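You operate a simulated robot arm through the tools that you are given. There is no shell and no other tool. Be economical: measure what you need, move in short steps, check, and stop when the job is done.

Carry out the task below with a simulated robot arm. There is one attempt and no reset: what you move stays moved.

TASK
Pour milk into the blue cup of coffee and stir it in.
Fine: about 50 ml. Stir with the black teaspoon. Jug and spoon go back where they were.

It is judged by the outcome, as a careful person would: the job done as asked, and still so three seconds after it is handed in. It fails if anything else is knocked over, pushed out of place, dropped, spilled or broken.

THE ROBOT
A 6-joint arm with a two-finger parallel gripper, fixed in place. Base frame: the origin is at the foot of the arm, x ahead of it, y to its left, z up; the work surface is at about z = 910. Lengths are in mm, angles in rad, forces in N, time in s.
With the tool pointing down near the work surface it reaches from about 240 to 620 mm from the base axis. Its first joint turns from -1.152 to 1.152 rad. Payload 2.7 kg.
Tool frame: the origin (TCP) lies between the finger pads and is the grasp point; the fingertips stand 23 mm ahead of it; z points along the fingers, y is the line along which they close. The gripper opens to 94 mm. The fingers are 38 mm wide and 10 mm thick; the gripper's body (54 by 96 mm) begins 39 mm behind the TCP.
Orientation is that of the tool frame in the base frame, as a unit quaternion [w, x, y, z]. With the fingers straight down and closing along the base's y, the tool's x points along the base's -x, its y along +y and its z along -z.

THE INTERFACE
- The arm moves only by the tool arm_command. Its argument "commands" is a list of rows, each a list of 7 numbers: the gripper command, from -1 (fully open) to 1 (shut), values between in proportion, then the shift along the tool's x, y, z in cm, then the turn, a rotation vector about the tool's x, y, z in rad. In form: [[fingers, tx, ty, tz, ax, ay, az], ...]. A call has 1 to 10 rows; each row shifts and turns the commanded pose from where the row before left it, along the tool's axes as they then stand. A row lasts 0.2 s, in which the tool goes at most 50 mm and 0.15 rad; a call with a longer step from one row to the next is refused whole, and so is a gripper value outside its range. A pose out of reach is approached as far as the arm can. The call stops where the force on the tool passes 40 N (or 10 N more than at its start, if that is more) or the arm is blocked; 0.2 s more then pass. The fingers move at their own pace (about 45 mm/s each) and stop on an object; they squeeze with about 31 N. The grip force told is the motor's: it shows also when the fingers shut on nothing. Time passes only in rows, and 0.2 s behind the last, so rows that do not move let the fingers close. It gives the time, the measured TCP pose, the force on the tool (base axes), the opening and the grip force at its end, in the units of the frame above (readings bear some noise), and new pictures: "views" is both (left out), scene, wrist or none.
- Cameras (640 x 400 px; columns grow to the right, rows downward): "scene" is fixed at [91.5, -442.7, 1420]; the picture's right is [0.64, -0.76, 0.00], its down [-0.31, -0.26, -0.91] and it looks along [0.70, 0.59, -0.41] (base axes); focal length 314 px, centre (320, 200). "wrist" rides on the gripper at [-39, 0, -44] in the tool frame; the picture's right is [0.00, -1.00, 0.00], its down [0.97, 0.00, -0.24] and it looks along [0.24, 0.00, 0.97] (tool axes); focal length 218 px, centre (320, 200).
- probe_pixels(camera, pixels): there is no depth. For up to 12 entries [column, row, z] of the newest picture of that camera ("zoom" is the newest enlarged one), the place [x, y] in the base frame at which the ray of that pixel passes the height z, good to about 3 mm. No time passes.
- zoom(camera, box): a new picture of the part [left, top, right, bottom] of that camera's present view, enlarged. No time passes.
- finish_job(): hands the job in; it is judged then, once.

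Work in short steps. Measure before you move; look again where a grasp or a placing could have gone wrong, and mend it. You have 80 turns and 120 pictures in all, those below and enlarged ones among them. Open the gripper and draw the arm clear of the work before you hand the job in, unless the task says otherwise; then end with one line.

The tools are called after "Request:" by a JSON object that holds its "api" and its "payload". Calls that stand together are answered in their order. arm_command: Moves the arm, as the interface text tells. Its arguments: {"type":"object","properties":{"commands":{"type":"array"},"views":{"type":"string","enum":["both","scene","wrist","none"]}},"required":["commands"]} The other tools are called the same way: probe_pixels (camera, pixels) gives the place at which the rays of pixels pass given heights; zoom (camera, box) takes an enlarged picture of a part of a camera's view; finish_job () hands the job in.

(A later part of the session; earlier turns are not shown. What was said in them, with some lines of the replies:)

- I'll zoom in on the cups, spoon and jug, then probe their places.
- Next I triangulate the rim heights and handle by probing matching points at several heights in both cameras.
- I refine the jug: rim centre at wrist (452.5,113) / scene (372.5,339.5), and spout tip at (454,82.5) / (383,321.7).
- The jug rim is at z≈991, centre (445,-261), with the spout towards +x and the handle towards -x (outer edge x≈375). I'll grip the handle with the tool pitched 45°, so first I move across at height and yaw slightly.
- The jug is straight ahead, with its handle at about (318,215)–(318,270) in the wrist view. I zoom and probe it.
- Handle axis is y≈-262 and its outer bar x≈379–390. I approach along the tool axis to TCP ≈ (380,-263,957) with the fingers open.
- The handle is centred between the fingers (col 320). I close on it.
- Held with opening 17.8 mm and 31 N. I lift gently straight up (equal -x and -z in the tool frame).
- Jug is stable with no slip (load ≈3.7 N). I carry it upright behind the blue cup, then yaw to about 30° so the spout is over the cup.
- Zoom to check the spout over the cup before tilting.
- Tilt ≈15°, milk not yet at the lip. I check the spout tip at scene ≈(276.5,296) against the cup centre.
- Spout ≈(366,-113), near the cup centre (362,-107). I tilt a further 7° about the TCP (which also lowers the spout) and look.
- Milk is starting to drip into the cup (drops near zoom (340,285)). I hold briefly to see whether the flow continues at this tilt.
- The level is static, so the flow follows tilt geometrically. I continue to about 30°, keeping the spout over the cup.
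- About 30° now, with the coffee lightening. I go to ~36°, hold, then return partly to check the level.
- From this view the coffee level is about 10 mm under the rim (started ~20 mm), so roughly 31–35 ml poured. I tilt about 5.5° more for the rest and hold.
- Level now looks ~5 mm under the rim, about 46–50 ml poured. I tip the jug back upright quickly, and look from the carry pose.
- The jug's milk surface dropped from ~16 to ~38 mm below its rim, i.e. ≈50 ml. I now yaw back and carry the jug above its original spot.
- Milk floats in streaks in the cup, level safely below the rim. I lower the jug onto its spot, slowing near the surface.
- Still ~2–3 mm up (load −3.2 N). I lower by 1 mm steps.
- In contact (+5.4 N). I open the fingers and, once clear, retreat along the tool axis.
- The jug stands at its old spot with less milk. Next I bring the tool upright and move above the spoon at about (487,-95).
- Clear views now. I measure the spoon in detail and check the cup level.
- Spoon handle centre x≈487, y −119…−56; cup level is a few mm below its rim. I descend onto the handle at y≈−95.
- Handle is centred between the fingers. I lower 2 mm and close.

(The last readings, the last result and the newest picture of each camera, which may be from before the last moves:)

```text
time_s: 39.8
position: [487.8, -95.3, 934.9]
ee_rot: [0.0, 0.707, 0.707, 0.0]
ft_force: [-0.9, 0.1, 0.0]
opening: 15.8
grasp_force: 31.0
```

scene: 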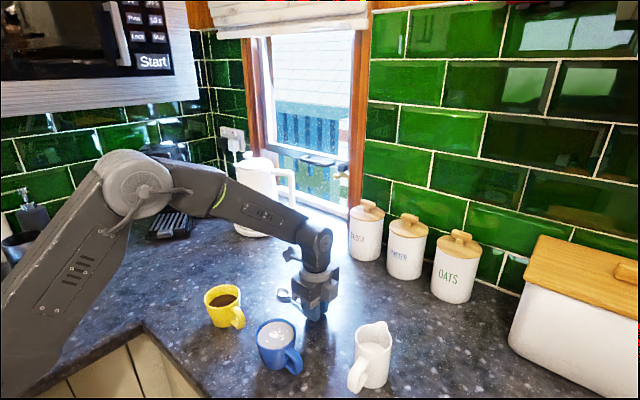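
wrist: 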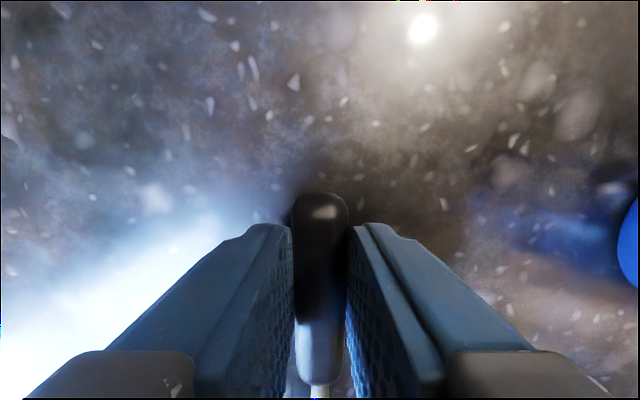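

Spoon gripped (15.8 mm, 31 N). I lift straight up, move towards the cup and start pitching so the bowl points down.

Request:
{"api": "arm_command", "payload": {"commands": [[1, 0, 0, -0.5, 0, 0, 0], [1, 0, 0, -2.5, 0, 0, 0], [1, 0, 0, -4, 0, 0, 0], [1, 0, 0, -4, 0, 0, 0], [1, 0, 0, -4, 0, 0, 0], [1, 0, 0, -4, 0, 0, 0], [1, 0, 0, -3, 0, 0, 0], [1, 0, 0, 0, 0, 0, 0]]}}

Request:
{"api": "arm_command", "payload": {"commands": [[1, 0, -2, 0, 0, 0, 0], [1, 0, -2, 0, 0, 0, 0], [1, 0, -2, 0, 0, 0, 0], [1, 0, 0, 0, 0, -0.13, 0], [1, 0, 0, 0, 0, -0.13, 0], [1, 0, 0, 0, 0, -0.13, 0], [1, 0, 0, 0, 0, -0.13, 0], [1, 0, 0, 0, 0, -0.13, 0], [1, 0, 0, 0, 0, -0.13, 0], [1, 0, 0, 0, 0, 0, 0]]}}

```text
time_s: 41.6
position: [484.8, -94.1, 1155.7]
ee_rot: [-0.001, 0.708, 0.707, 0.0]
ft_force: [0.6, 0.6, -0.8]
opening: 15.7
grasp_force: 31.0
```

scene: 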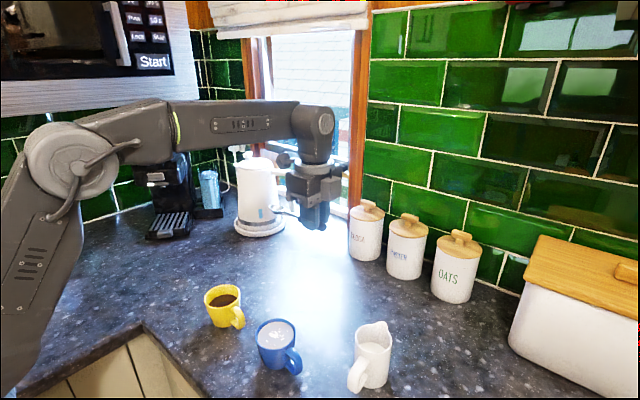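
wrist: 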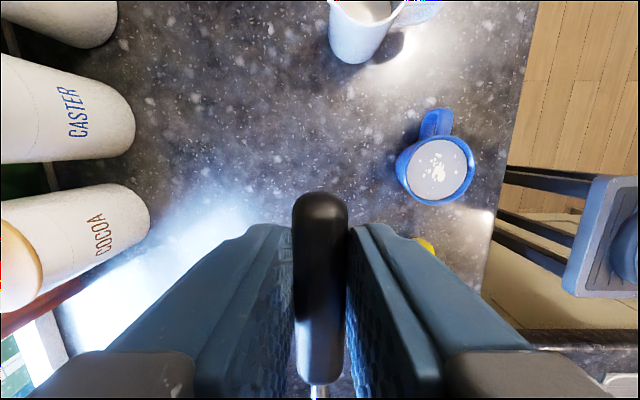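

```text
time_s: 43.8
position: [426.9, -94.7, 1156.2]
ee_rot: [0.269, 0.654, 0.653, -0.27]
ft_force: [0.0, 0.7, 0.0]
opening: 16.0
grasp_force: 31.4
```

scene: 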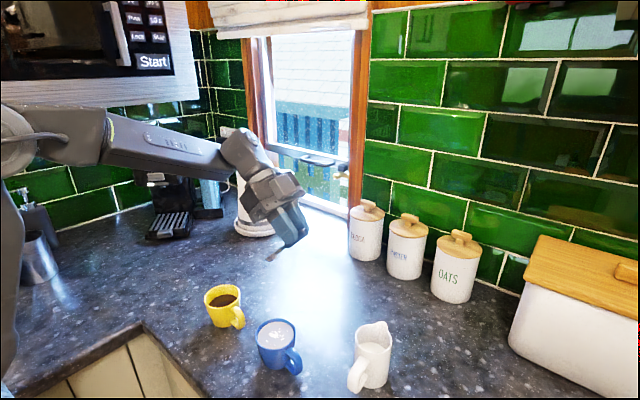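
wrist: 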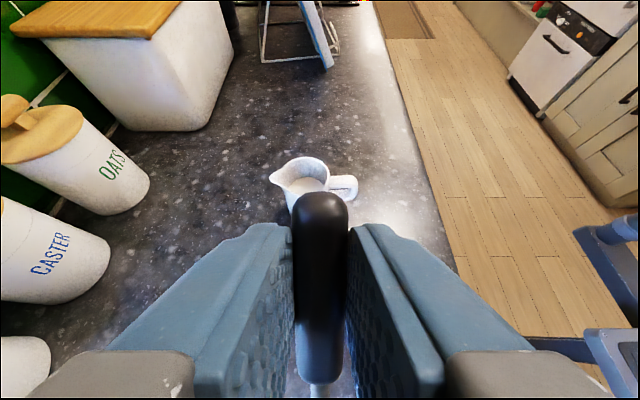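

Reachable without trouble. I pitch on to ~69°, then shift over the cup.

Request:
{"api": "arm_command", "payload": {"commands": [[1, 0, -2, 0, 0, 0, 0], [1, 0, -2, 0, 0, 0, 0], [1, 0, -2, 0, 0, 0, 0], [1, 0, 0, 0, 0, -0.14, 0], [1, 0, 0, 0, 0, -0.14, 0], [1, 0, 0, 0, 0, -0.14, 0], [1, 0, 0, 0, 0, 0, 0]]}}

Request:
{"api": "zoom", "payload": {"camera": "scene", "box": [180, 170, 340, 390]}}

```text
time_s: 45.4
position: [367.8, -94.5, 1155.3]
ee_rot: [0.4, 0.583, 0.584, -0.399]
ft_force: [0.5, -0.1, -0.4]
opening: 15.9
grasp_force: 30.8
```

scene: 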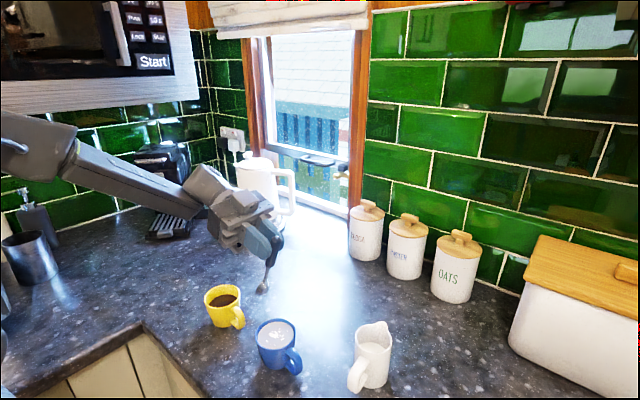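
wrist: 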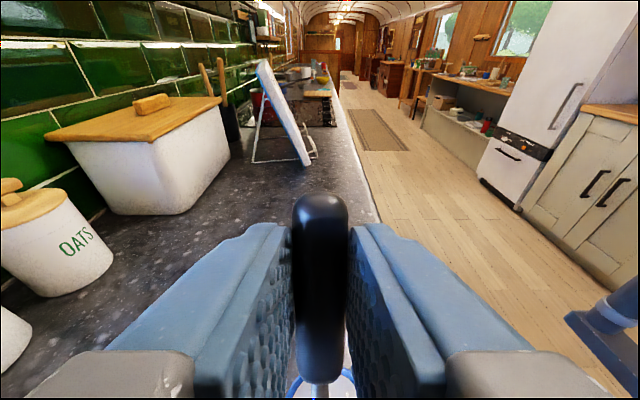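

```text
1.82 times, centred on (260, 280) of scene
```

zoom: 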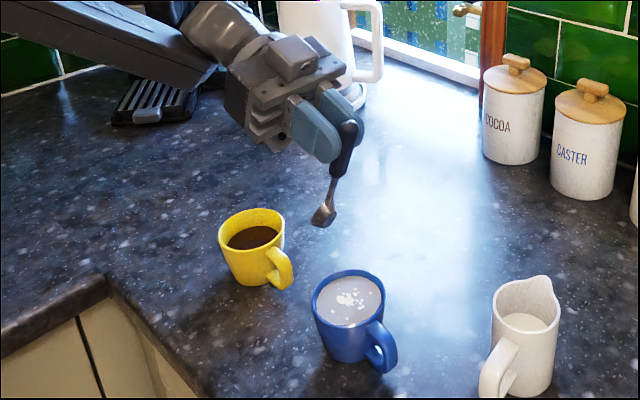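

Check the predicted bowl tip (368,-65,1031) against scene pixel (261.6,293.7).

Request:
{"api": "probe_pixels", "payload": {"camera": "scene", "pixels": [[261.6, 293.7, 1031], [261.6, 293.7, 1025], [261.6, 293.7, 1037]]}}

```text
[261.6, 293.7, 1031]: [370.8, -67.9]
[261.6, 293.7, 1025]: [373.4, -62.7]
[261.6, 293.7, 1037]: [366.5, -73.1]
```

Prediction matches. I move over the cup and lower until the tip is just above the rim, then check.

Request:
{"api": "arm_command", "payload": {"commands": [[1, -0.42, -0.25, 1.07, 0, 0, 0], [1, -0.42, -0.25, 1.07, 0, 0, 0], [1, -0.41, 0, 1.07, 0, 0, 0], [1, 1.4, 0, 0.543, 0, 0, 0], [1, 1.4, 0, 0.543, 0, 0, 0], [1, 1.4, 0, 0.543, 0, 0, 0], [1, 0, 0, 0, 0, 0, 0]], "views": "none"}}

Request:
{"api": "zoom", "payload": {"camera": "scene", "box": [220, 260, 340, 390]}}

```text
time_s: 47.0
position: [362.0, -129.3, 1110.5]
ee_rot: [0.399, 0.584, 0.584, -0.399]
ft_force: [0.6, -0.7, -1.0]
opening: 16.0
grasp_force: 30.9
```

```text
3.08 times, centred on (280, 325) of scene
```

zoom: 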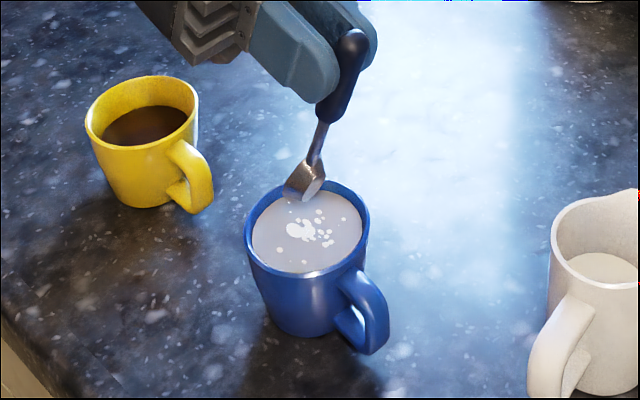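

Tip hovers just above the cup. I lower slowly into the coffee by 53 mm, watching the force.

Request:
{"api": "arm_command", "payload": {"commands": [[1, 0.75, 0, 0.29, 0, 0, 0], [1, 0.75, 0, 0.29, 0, 0, 0], [1, 0.75, 0, 0.29, 0, 0, 0], [1, 0.75, 0, 0.29, 0, 0, 0], [1, 0.75, 0, 0.29, 0, 0, 0], [1, 0.75, 0, 0.29, 0, 0, 0], [1, 0.45, 0, 0.17, 0, 0, 0], [1, 0, 0, 0, 0, 0, 0]], "views": "none"}}

Request:
{"api": "zoom", "payload": {"camera": "scene", "box": [220, 260, 340, 390]}}

```text
time_s: 48.8
position: [361.9, -130.0, 1057.7]
ee_rot: [0.399, 0.584, 0.584, -0.399]
ft_force: [-0.6, 0.0, -0.3]
opening: 15.7
grasp_force: 31.0
```

```text
3.08 times, centred on (280, 325) of scene
```

zoom: 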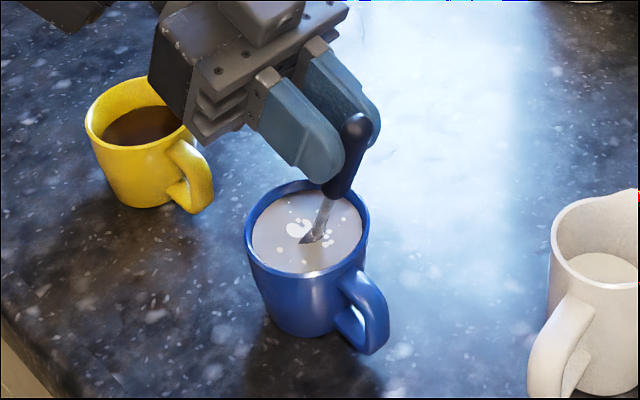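

Spoon is in the coffee near the centre, no contact force. I stir with 9 mm circles.

Request:
{"api": "arm_command", "payload": {"commands": [[1, 0, 0.9, 0, 0, 0, 0], [1, -0.23, -0.264, 0.593, 0, 0, 0], [1, -0.096, -0.636, 0.246, 0, 0, 0], [1, 0.096, -0.636, -0.246, 0, 0, 0], [1, 0.23, -0.264, -0.593, 0, 0, 0], [1, 0.23, 0.264, -0.593, 0, 0, 0], [1, 0.096, 0.636, -0.246, 0, 0, 0], [1, -0.096, 0.636, 0.246, 0, 0, 0], [1, -0.23, 0.264, 0.593, 0, 0, 0]], "views": "none"}}

Request:
{"api": "zoom", "payload": {"camera": "scene", "box": [220, 260, 340, 390]}}

```text
time_s: 50.8
position: [371.2, -129.2, 1058.4]
ee_rot: [0.4, 0.583, 0.584, -0.399]
ft_force: [-0.6, 0.3, -0.7]
opening: 15.8
grasp_force: 30.9
```

```text
3.08 times, centred on (280, 325) of scene
```

zoom: 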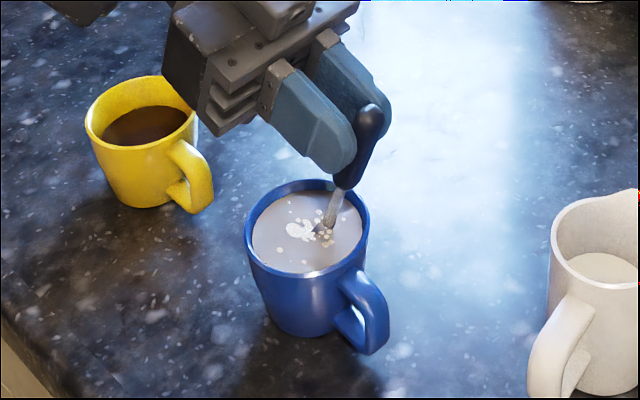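

Some streaks remain; no contact with the cup wall. I keep stirring several more turns.

Request:
{"api": "arm_command", "payload": {"commands": [[1, -0.23, -0.264, 0.593, 0, 0, 0], [1, -0.096, -0.636, 0.246, 0, 0, 0], [1, 0.096, -0.636, -0.246, 0, 0, 0], [1, 0.23, -0.264, -0.593, 0, 0, 0], [1, 0.23, 0.264, -0.593, 0, 0, 0], [1, 0.096, 0.636, -0.246, 0, 0, 0], [1, -0.096, 0.636, 0.246, 0, 0, 0], [1, -0.23, 0.264, 0.593, 0, 0, 0]], "views": "none"}}

Request:
{"api": "arm_command", "payload": {"commands": [[1, -0.23, -0.264, 0.593, 0, 0, 0], [1, -0.096, -0.636, 0.246, 0, 0, 0], [1, 0.096, -0.636, -0.246, 0, 0, 0], [1, 0.23, -0.264, -0.593, 0, 0, 0], [1, 0.23, 0.264, -0.593, 0, 0, 0], [1, 0.096, 0.636, -0.246, 0, 0, 0], [1, -0.096, 0.636, 0.246, 0, 0, 0], [1, -0.23, 0.264, 0.593, 0, 0, 0]], "views": "none"}}

Request:
{"api": "zoom", "payload": {"camera": "scene", "box": [240, 300, 320, 380]}}

```text
time_s: 52.6
position: [372.1, -129.6, 1057.2]
ee_rot: [0.4, 0.583, 0.584, -0.399]
ft_force: [0.3, -0.8, -0.3]
opening: 15.9
grasp_force: 31.1
```

```text
time_s: 54.4
position: [371.8, -130.2, 1057.3]
ee_rot: [0.4, 0.582, 0.584, -0.399]
ft_force: [-0.4, 0.0, -1.0]
opening: 16.1
grasp_force: 30.9
```

```text
5.00 times, centred on (280, 340) of scene
```

zoom: 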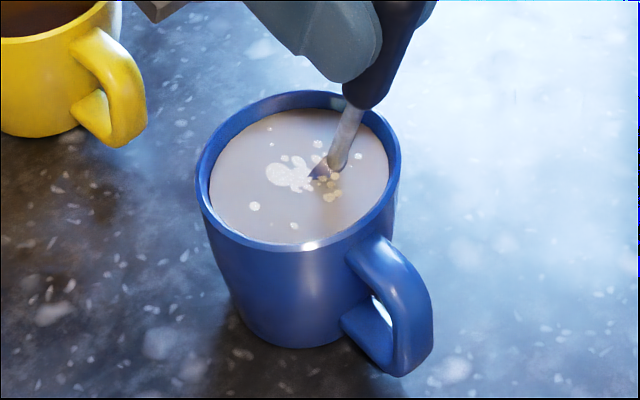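

Streaks are fading but still visible. I stir further with a slightly wider circle (~11.5 mm).

Request:
{"api": "arm_command", "payload": {"commands": [[1, 0, 0.25, 0, 0, 0, 0], [1, -0.294, -0.337, 0.758, 0, 0, 0], [1, -0.123, -0.813, 0.314, 0, 0, 0], [1, 0.123, -0.813, -0.314, 0, 0, 0], [1, 0.294, -0.337, -0.758, 0, 0, 0], [1, 0.294, 0.337, -0.758, 0, 0, 0], [1, 0.123, 0.813, -0.314, 0, 0, 0], [1, -0.123, 0.813, 0.314, 0, 0, 0], [1, -0.294, 0.337, 0.758, 0, 0, 0]], "views": "none"}}

Request:
{"api": "arm_command", "payload": {"commands": [[1, -0.294, -0.337, 0.758, 0, 0, 0], [1, -0.123, -0.813, 0.314, 0, 0, 0], [1, 0.123, -0.813, -0.314, 0, 0, 0], [1, 0.294, -0.337, -0.758, 0, 0, 0], [1, 0.294, 0.337, -0.758, 0, 0, 0], [1, 0.123, 0.813, -0.314, 0, 0, 0], [1, -0.123, 0.813, 0.314, 0, 0, 0], [1, -0.294, 0.337, 0.758, 0, 0, 0]], "views": "none"}}

Request:
{"api": "arm_command", "payload": {"commands": [[1, -0.294, -0.337, 0.758, 0, 0, 0], [1, -0.123, -0.813, 0.314, 0, 0, 0], [1, 0.123, -0.813, -0.314, 0, 0, 0], [1, 0.294, -0.337, -0.758, 0, 0, 0], [1, 0.294, 0.337, -0.758, 0, 0, 0], [1, 0.123, 0.813, -0.314, 0, 0, 0], [1, -0.123, 0.813, 0.314, 0, 0, 0], [1, -0.294, 0.337, 0.758, 0, 0, 0]], "views": "none"}}

Request:
{"api": "zoom", "payload": {"camera": "scene", "box": [240, 300, 320, 380]}}

```text
time_s: 56.4
position: [374.7, -129.7, 1057.4]
ee_rot: [0.4, 0.583, 0.584, -0.399]
ft_force: [-0.3, 0.1, -0.7]
opening: 16.0
grasp_force: 31.2
```

```text
time_s: 58.2
position: [372.9, -130.3, 1057.7]
ee_rot: [0.399, 0.584, 0.583, -0.4]
ft_force: [0.1, 0.6, -0.2]
opening: 16.1
grasp_force: 30.8
```

```text
time_s: 60.0
position: [373.2, -129.0, 1057.5]
ee_rot: [0.399, 0.583, 0.583, -0.4]
ft_force: [0.6, -0.3, 0.0]
opening: 15.7
grasp_force: 30.9
```

```text
5.00 times, centred on (280, 340) of scene
```

zoom: 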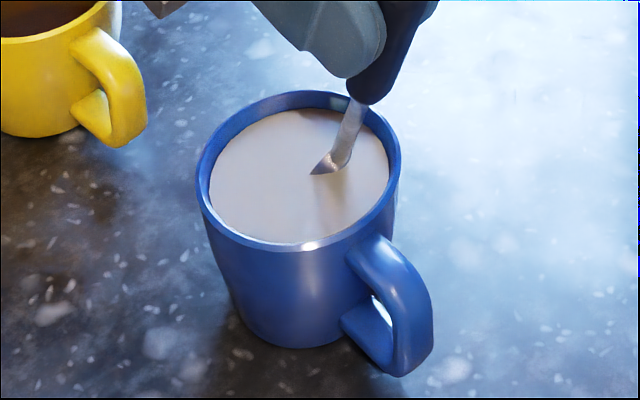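

The coffee is now uniform. I centre the spoon, raise it slowly and let it drip over the cup.

Request:
{"api": "arm_command", "payload": {"commands": [[1, 0, -0.6, 0, 0, 0, 0], [1, 0, -0.5, 0, 0, 0, 0], [1, -0.75, 0, -0.29, 0, 0, 0], [1, -0.75, 0, -0.29, 0, 0, 0], [1, -0.75, 0, -0.29, 0, 0, 0], [1, -0.75, 0, -0.29, 0, 0, 0], [1, -0.75, 0, -0.29, 0, 0, 0], [1, -0.75, 0, -0.29, 0, 0, 0], [1, -0.75, 0, -0.29, 0, 0, 0], [1, 0, 0, 0, 0, 0, 0]], "views": "none"}}

Request:
{"api": "arm_command", "payload": {"commands": [[1, 0, 0, 0, 0, 0, 0], [1, 0, 0, 0, 0, 0, 0], [1, 0, 0, 0, 0, 0, 0], [1, 0, 0, 0, 0, 0, 0], [1, 0, 0, 0, 0, 0, 0], [1, 0, 0, 0, 0, 0, 0], [1, 0, 0, 0, 0, 0, 0], [1, 0, 0, 0, 0, 0, 0]], "views": "none"}}

Request:
{"api": "zoom", "payload": {"camera": "scene", "box": [220, 260, 340, 390]}}

```text
time_s: 62.2
position: [361.8, -130.3, 1113.3]
ee_rot: [0.399, 0.583, 0.584, -0.399]
ft_force: [-0.5, 1.2, -0.9]
opening: 15.5
grasp_force: 31.3
```

```text
time_s: 64.0
position: [364.1, -129.7, 1113.0]
ee_rot: [0.398, 0.584, 0.583, -0.4]
ft_force: [0.5, -0.5, 0.3]
opening: 15.9
grasp_force: 30.8
```

```text
3.08 times, centred on (280, 325) of scene
```

zoom: 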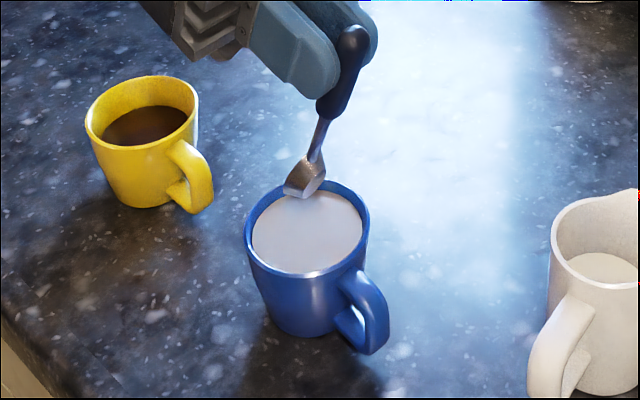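

Spoon clear and clean above the cup. I raise, move back over the spoon's place, and level the spoon again.

Request:
{"api": "arm_command", "payload": {"commands": [[1, -2.1, 0, -0.815, 0, 0, 0], [1, -2.1, 0, -0.815, 0, 0, 0], [1, 0.6, 2, -1.6, 0, 0, 0], [1, 0.65, 2, -1.62, 0, 0, 0], [1, 0, 3, 0, 0, 0, 0], [1, 0, 3, 0, 0, 0, 0], [1, 0, 2.4, 0, 0, 0, 0], [1, 0, 0, 0, 0, 0, 0]], "views": "none"}}

Request:
{"api": "arm_command", "payload": {"commands": [[1, 0, 0, 0, 0, 0.133, 0], [1, 0, 0, 0, 0, 0.133, 0], [1, 0, 0, 0, 0, 0.133, 0], [1, 0, 0, 0, 0, 0.133, 0], [1, 0, 0, 0, 0, 0.133, 0], [1, 0, 0, 0, 0, 0.133, 0], [1, 0, 0, 0, 0, 0.133, 0], [1, 0, 0, 0, 0, 0.133, 0], [1, 0, 0, 0, 0, 0.136, 0], [1, 0, 0, 0, 0, 0, 0]]}}

```text
time_s: 65.8
position: [488.6, -94.5, 1155.9]
ee_rot: [0.399, 0.584, 0.584, -0.399]
ft_force: [-0.1, 0.2, -0.5]
opening: 16.0
grasp_force: 30.9
```

```text
time_s: 68.0
position: [486.2, -94.9, 1159.2]
ee_rot: [-0.001, 0.707, 0.708, 0.001]
ft_force: [0.3, 0.2, 0.2]
opening: 15.8
grasp_force: 30.8
```

scene: 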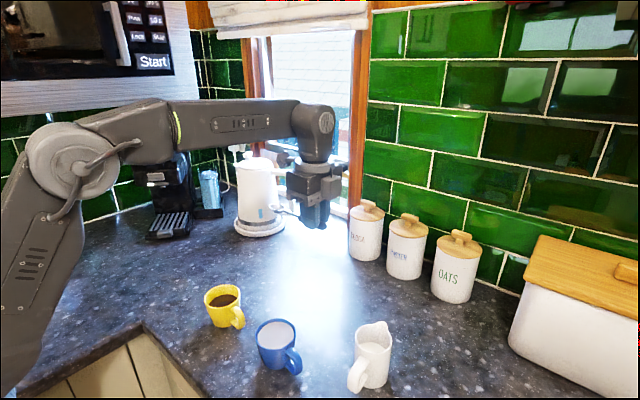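
wrist: 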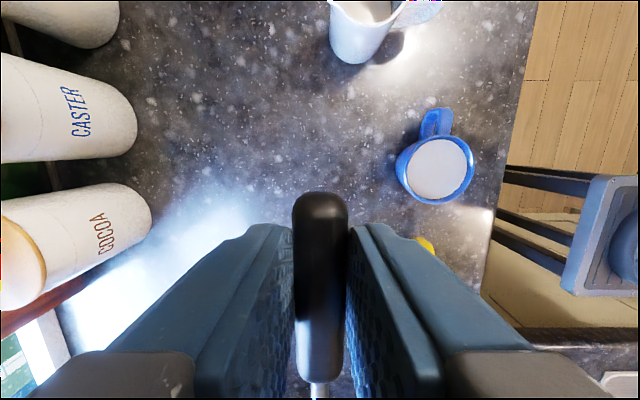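

Orientation restored, spoon level. I descend towards z≈938 and slow down.

Request:
{"api": "arm_command", "payload": {"commands": [[1, 0, 0.05, 3, 0, 0, 0], [1, 0, 0, 4.5, 0, 0, 0], [1, 0, 0, 4.5, 0, 0, 0], [1, 0, 0, 4.5, 0, 0, 0], [1, 0, 0, 3, 0, 0, 0], [1, 0, 0, 1.5, 0, 0, 0], [1, 0, 0, 0.7, 0, 0, 0], [1, 0, 0, 0.3, 0, 0, 0], [1, 0, 0, 0, 0, 0, 0]], "views": "none"}}

```text
time_s: 70.0
position: [486.7, -95.5, 938.9]
ee_rot: [0.0, 0.707, 0.707, -0.001]
ft_force: [0.8, -0.4, 0.1]
opening: 15.6
grasp_force: 30.7
```

Request:
{"api": "arm_command", "payload": {"commands": [[1, 0, 0.05, 0.15, 0, 0, 0], [1, 0, 0, 0.15, 0, 0, 0], [1, 0, 0, 0, 0, 0, 0]], "views": "none"}}

```text
time_s: 70.8
position: [488.0, -95.6, 935.5]
ee_rot: [0.0, 0.707, 0.707, -0.001]
ft_force: [0.7, -0.3, 1.7]
opening: 15.9
grasp_force: 31.2
```

Light contact at the original height. I settle 0.5 mm, release, and rise straight up.

Request:
{"api": "arm_command", "payload": {"commands": [[1, 0, 0, 0.05, 0, 0, 0], [0.6, 0, 0, 0, 0, 0, 0], [0.3, 0, 0, 0, 0, 0, 0], [0, 0, 0, 0, 0, 0, 0], [-0.2, 0, 0, 0, 0, 0, 0], [-0.2, 0, 0, -2, 0, 0, 0], [-0.2, 0, 0, -4, 0, 0, 0], [-0.2, 0, 0, -4.5, 0, 0, 0], [-0.2, 0, 0, -4.5, 0, 0, 0], [-0.2, 0, 0, -4.5, 0, 0, 0]]}}

Request:
{"api": "zoom", "payload": {"camera": "scene", "box": [190, 270, 410, 400]}}

Request:
{"api": "probe_pixels", "payload": {"camera": "wrist", "pixels": [[321, 158, 918], [319, 265, 915]]}}

```text
time_s: 73.0
position: [487.8, -94.4, 1132.6]
ee_rot: [0.0, 0.707, 0.707, 0.001]
ft_force: [0.2, -1.1, 0.1]
opening: 56.3
grasp_force: 0.1
```

scene: 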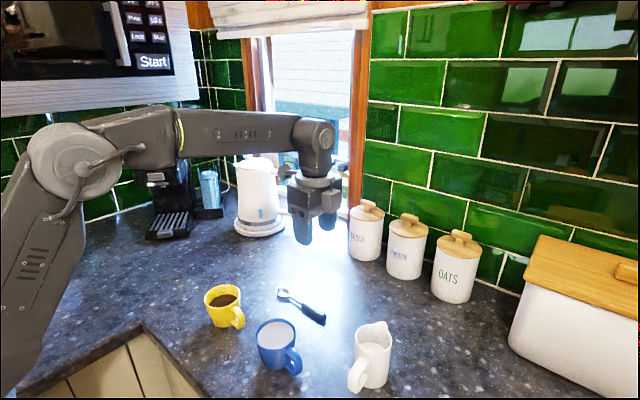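
wrist: 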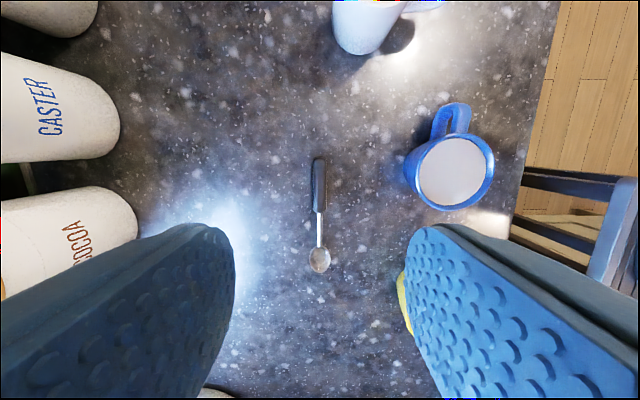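

```text
2.91 times, centred on (300, 335) of scene
```

zoom: 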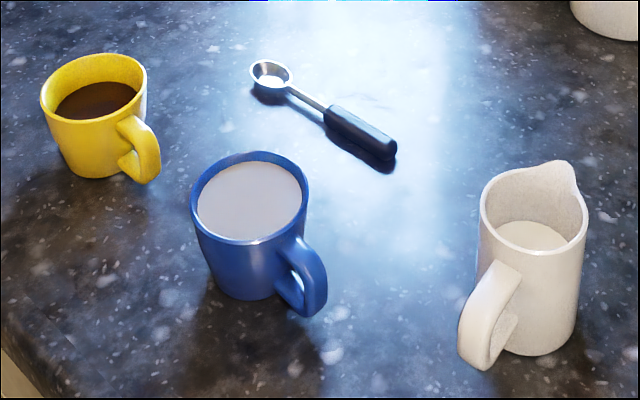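

```text
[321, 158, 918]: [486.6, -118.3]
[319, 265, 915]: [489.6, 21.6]
```

The spoon and jug match their starting pictures, and the cup is mixed with nothing spilled. I open the gripper, rise clear and hand in.

Request:
{"api": "arm_command", "payload": {"commands": [[-1, 0, 0, -4, 0, 0, 0], [-1, 0, 0, -4, 0, 0, 0], [-1, 0, 0, -4, 0, 0, 0], [-1, 0, 0, 0, 0, 0, 0]], "views": "none"}}

Request:
{"api": "finish_job", "payload": {}}

```text
time_s: 74.0
position: [488.9, -94.8, 1249.8]
ee_rot: [-0.001, 0.707, 0.708, 0.0]
ft_force: [-1.6, 0.3, 0.4]
opening: 94.1
grasp_force: 0.1
```

```text
The job is handed in.
```

I poured roughly 50 ml of milk (judged by eye from the levels, which gave 41–58 ml) into the blue cup and stirred it in with the black teaspoon; the jug and spoon are back where they were, and I saw no spills.
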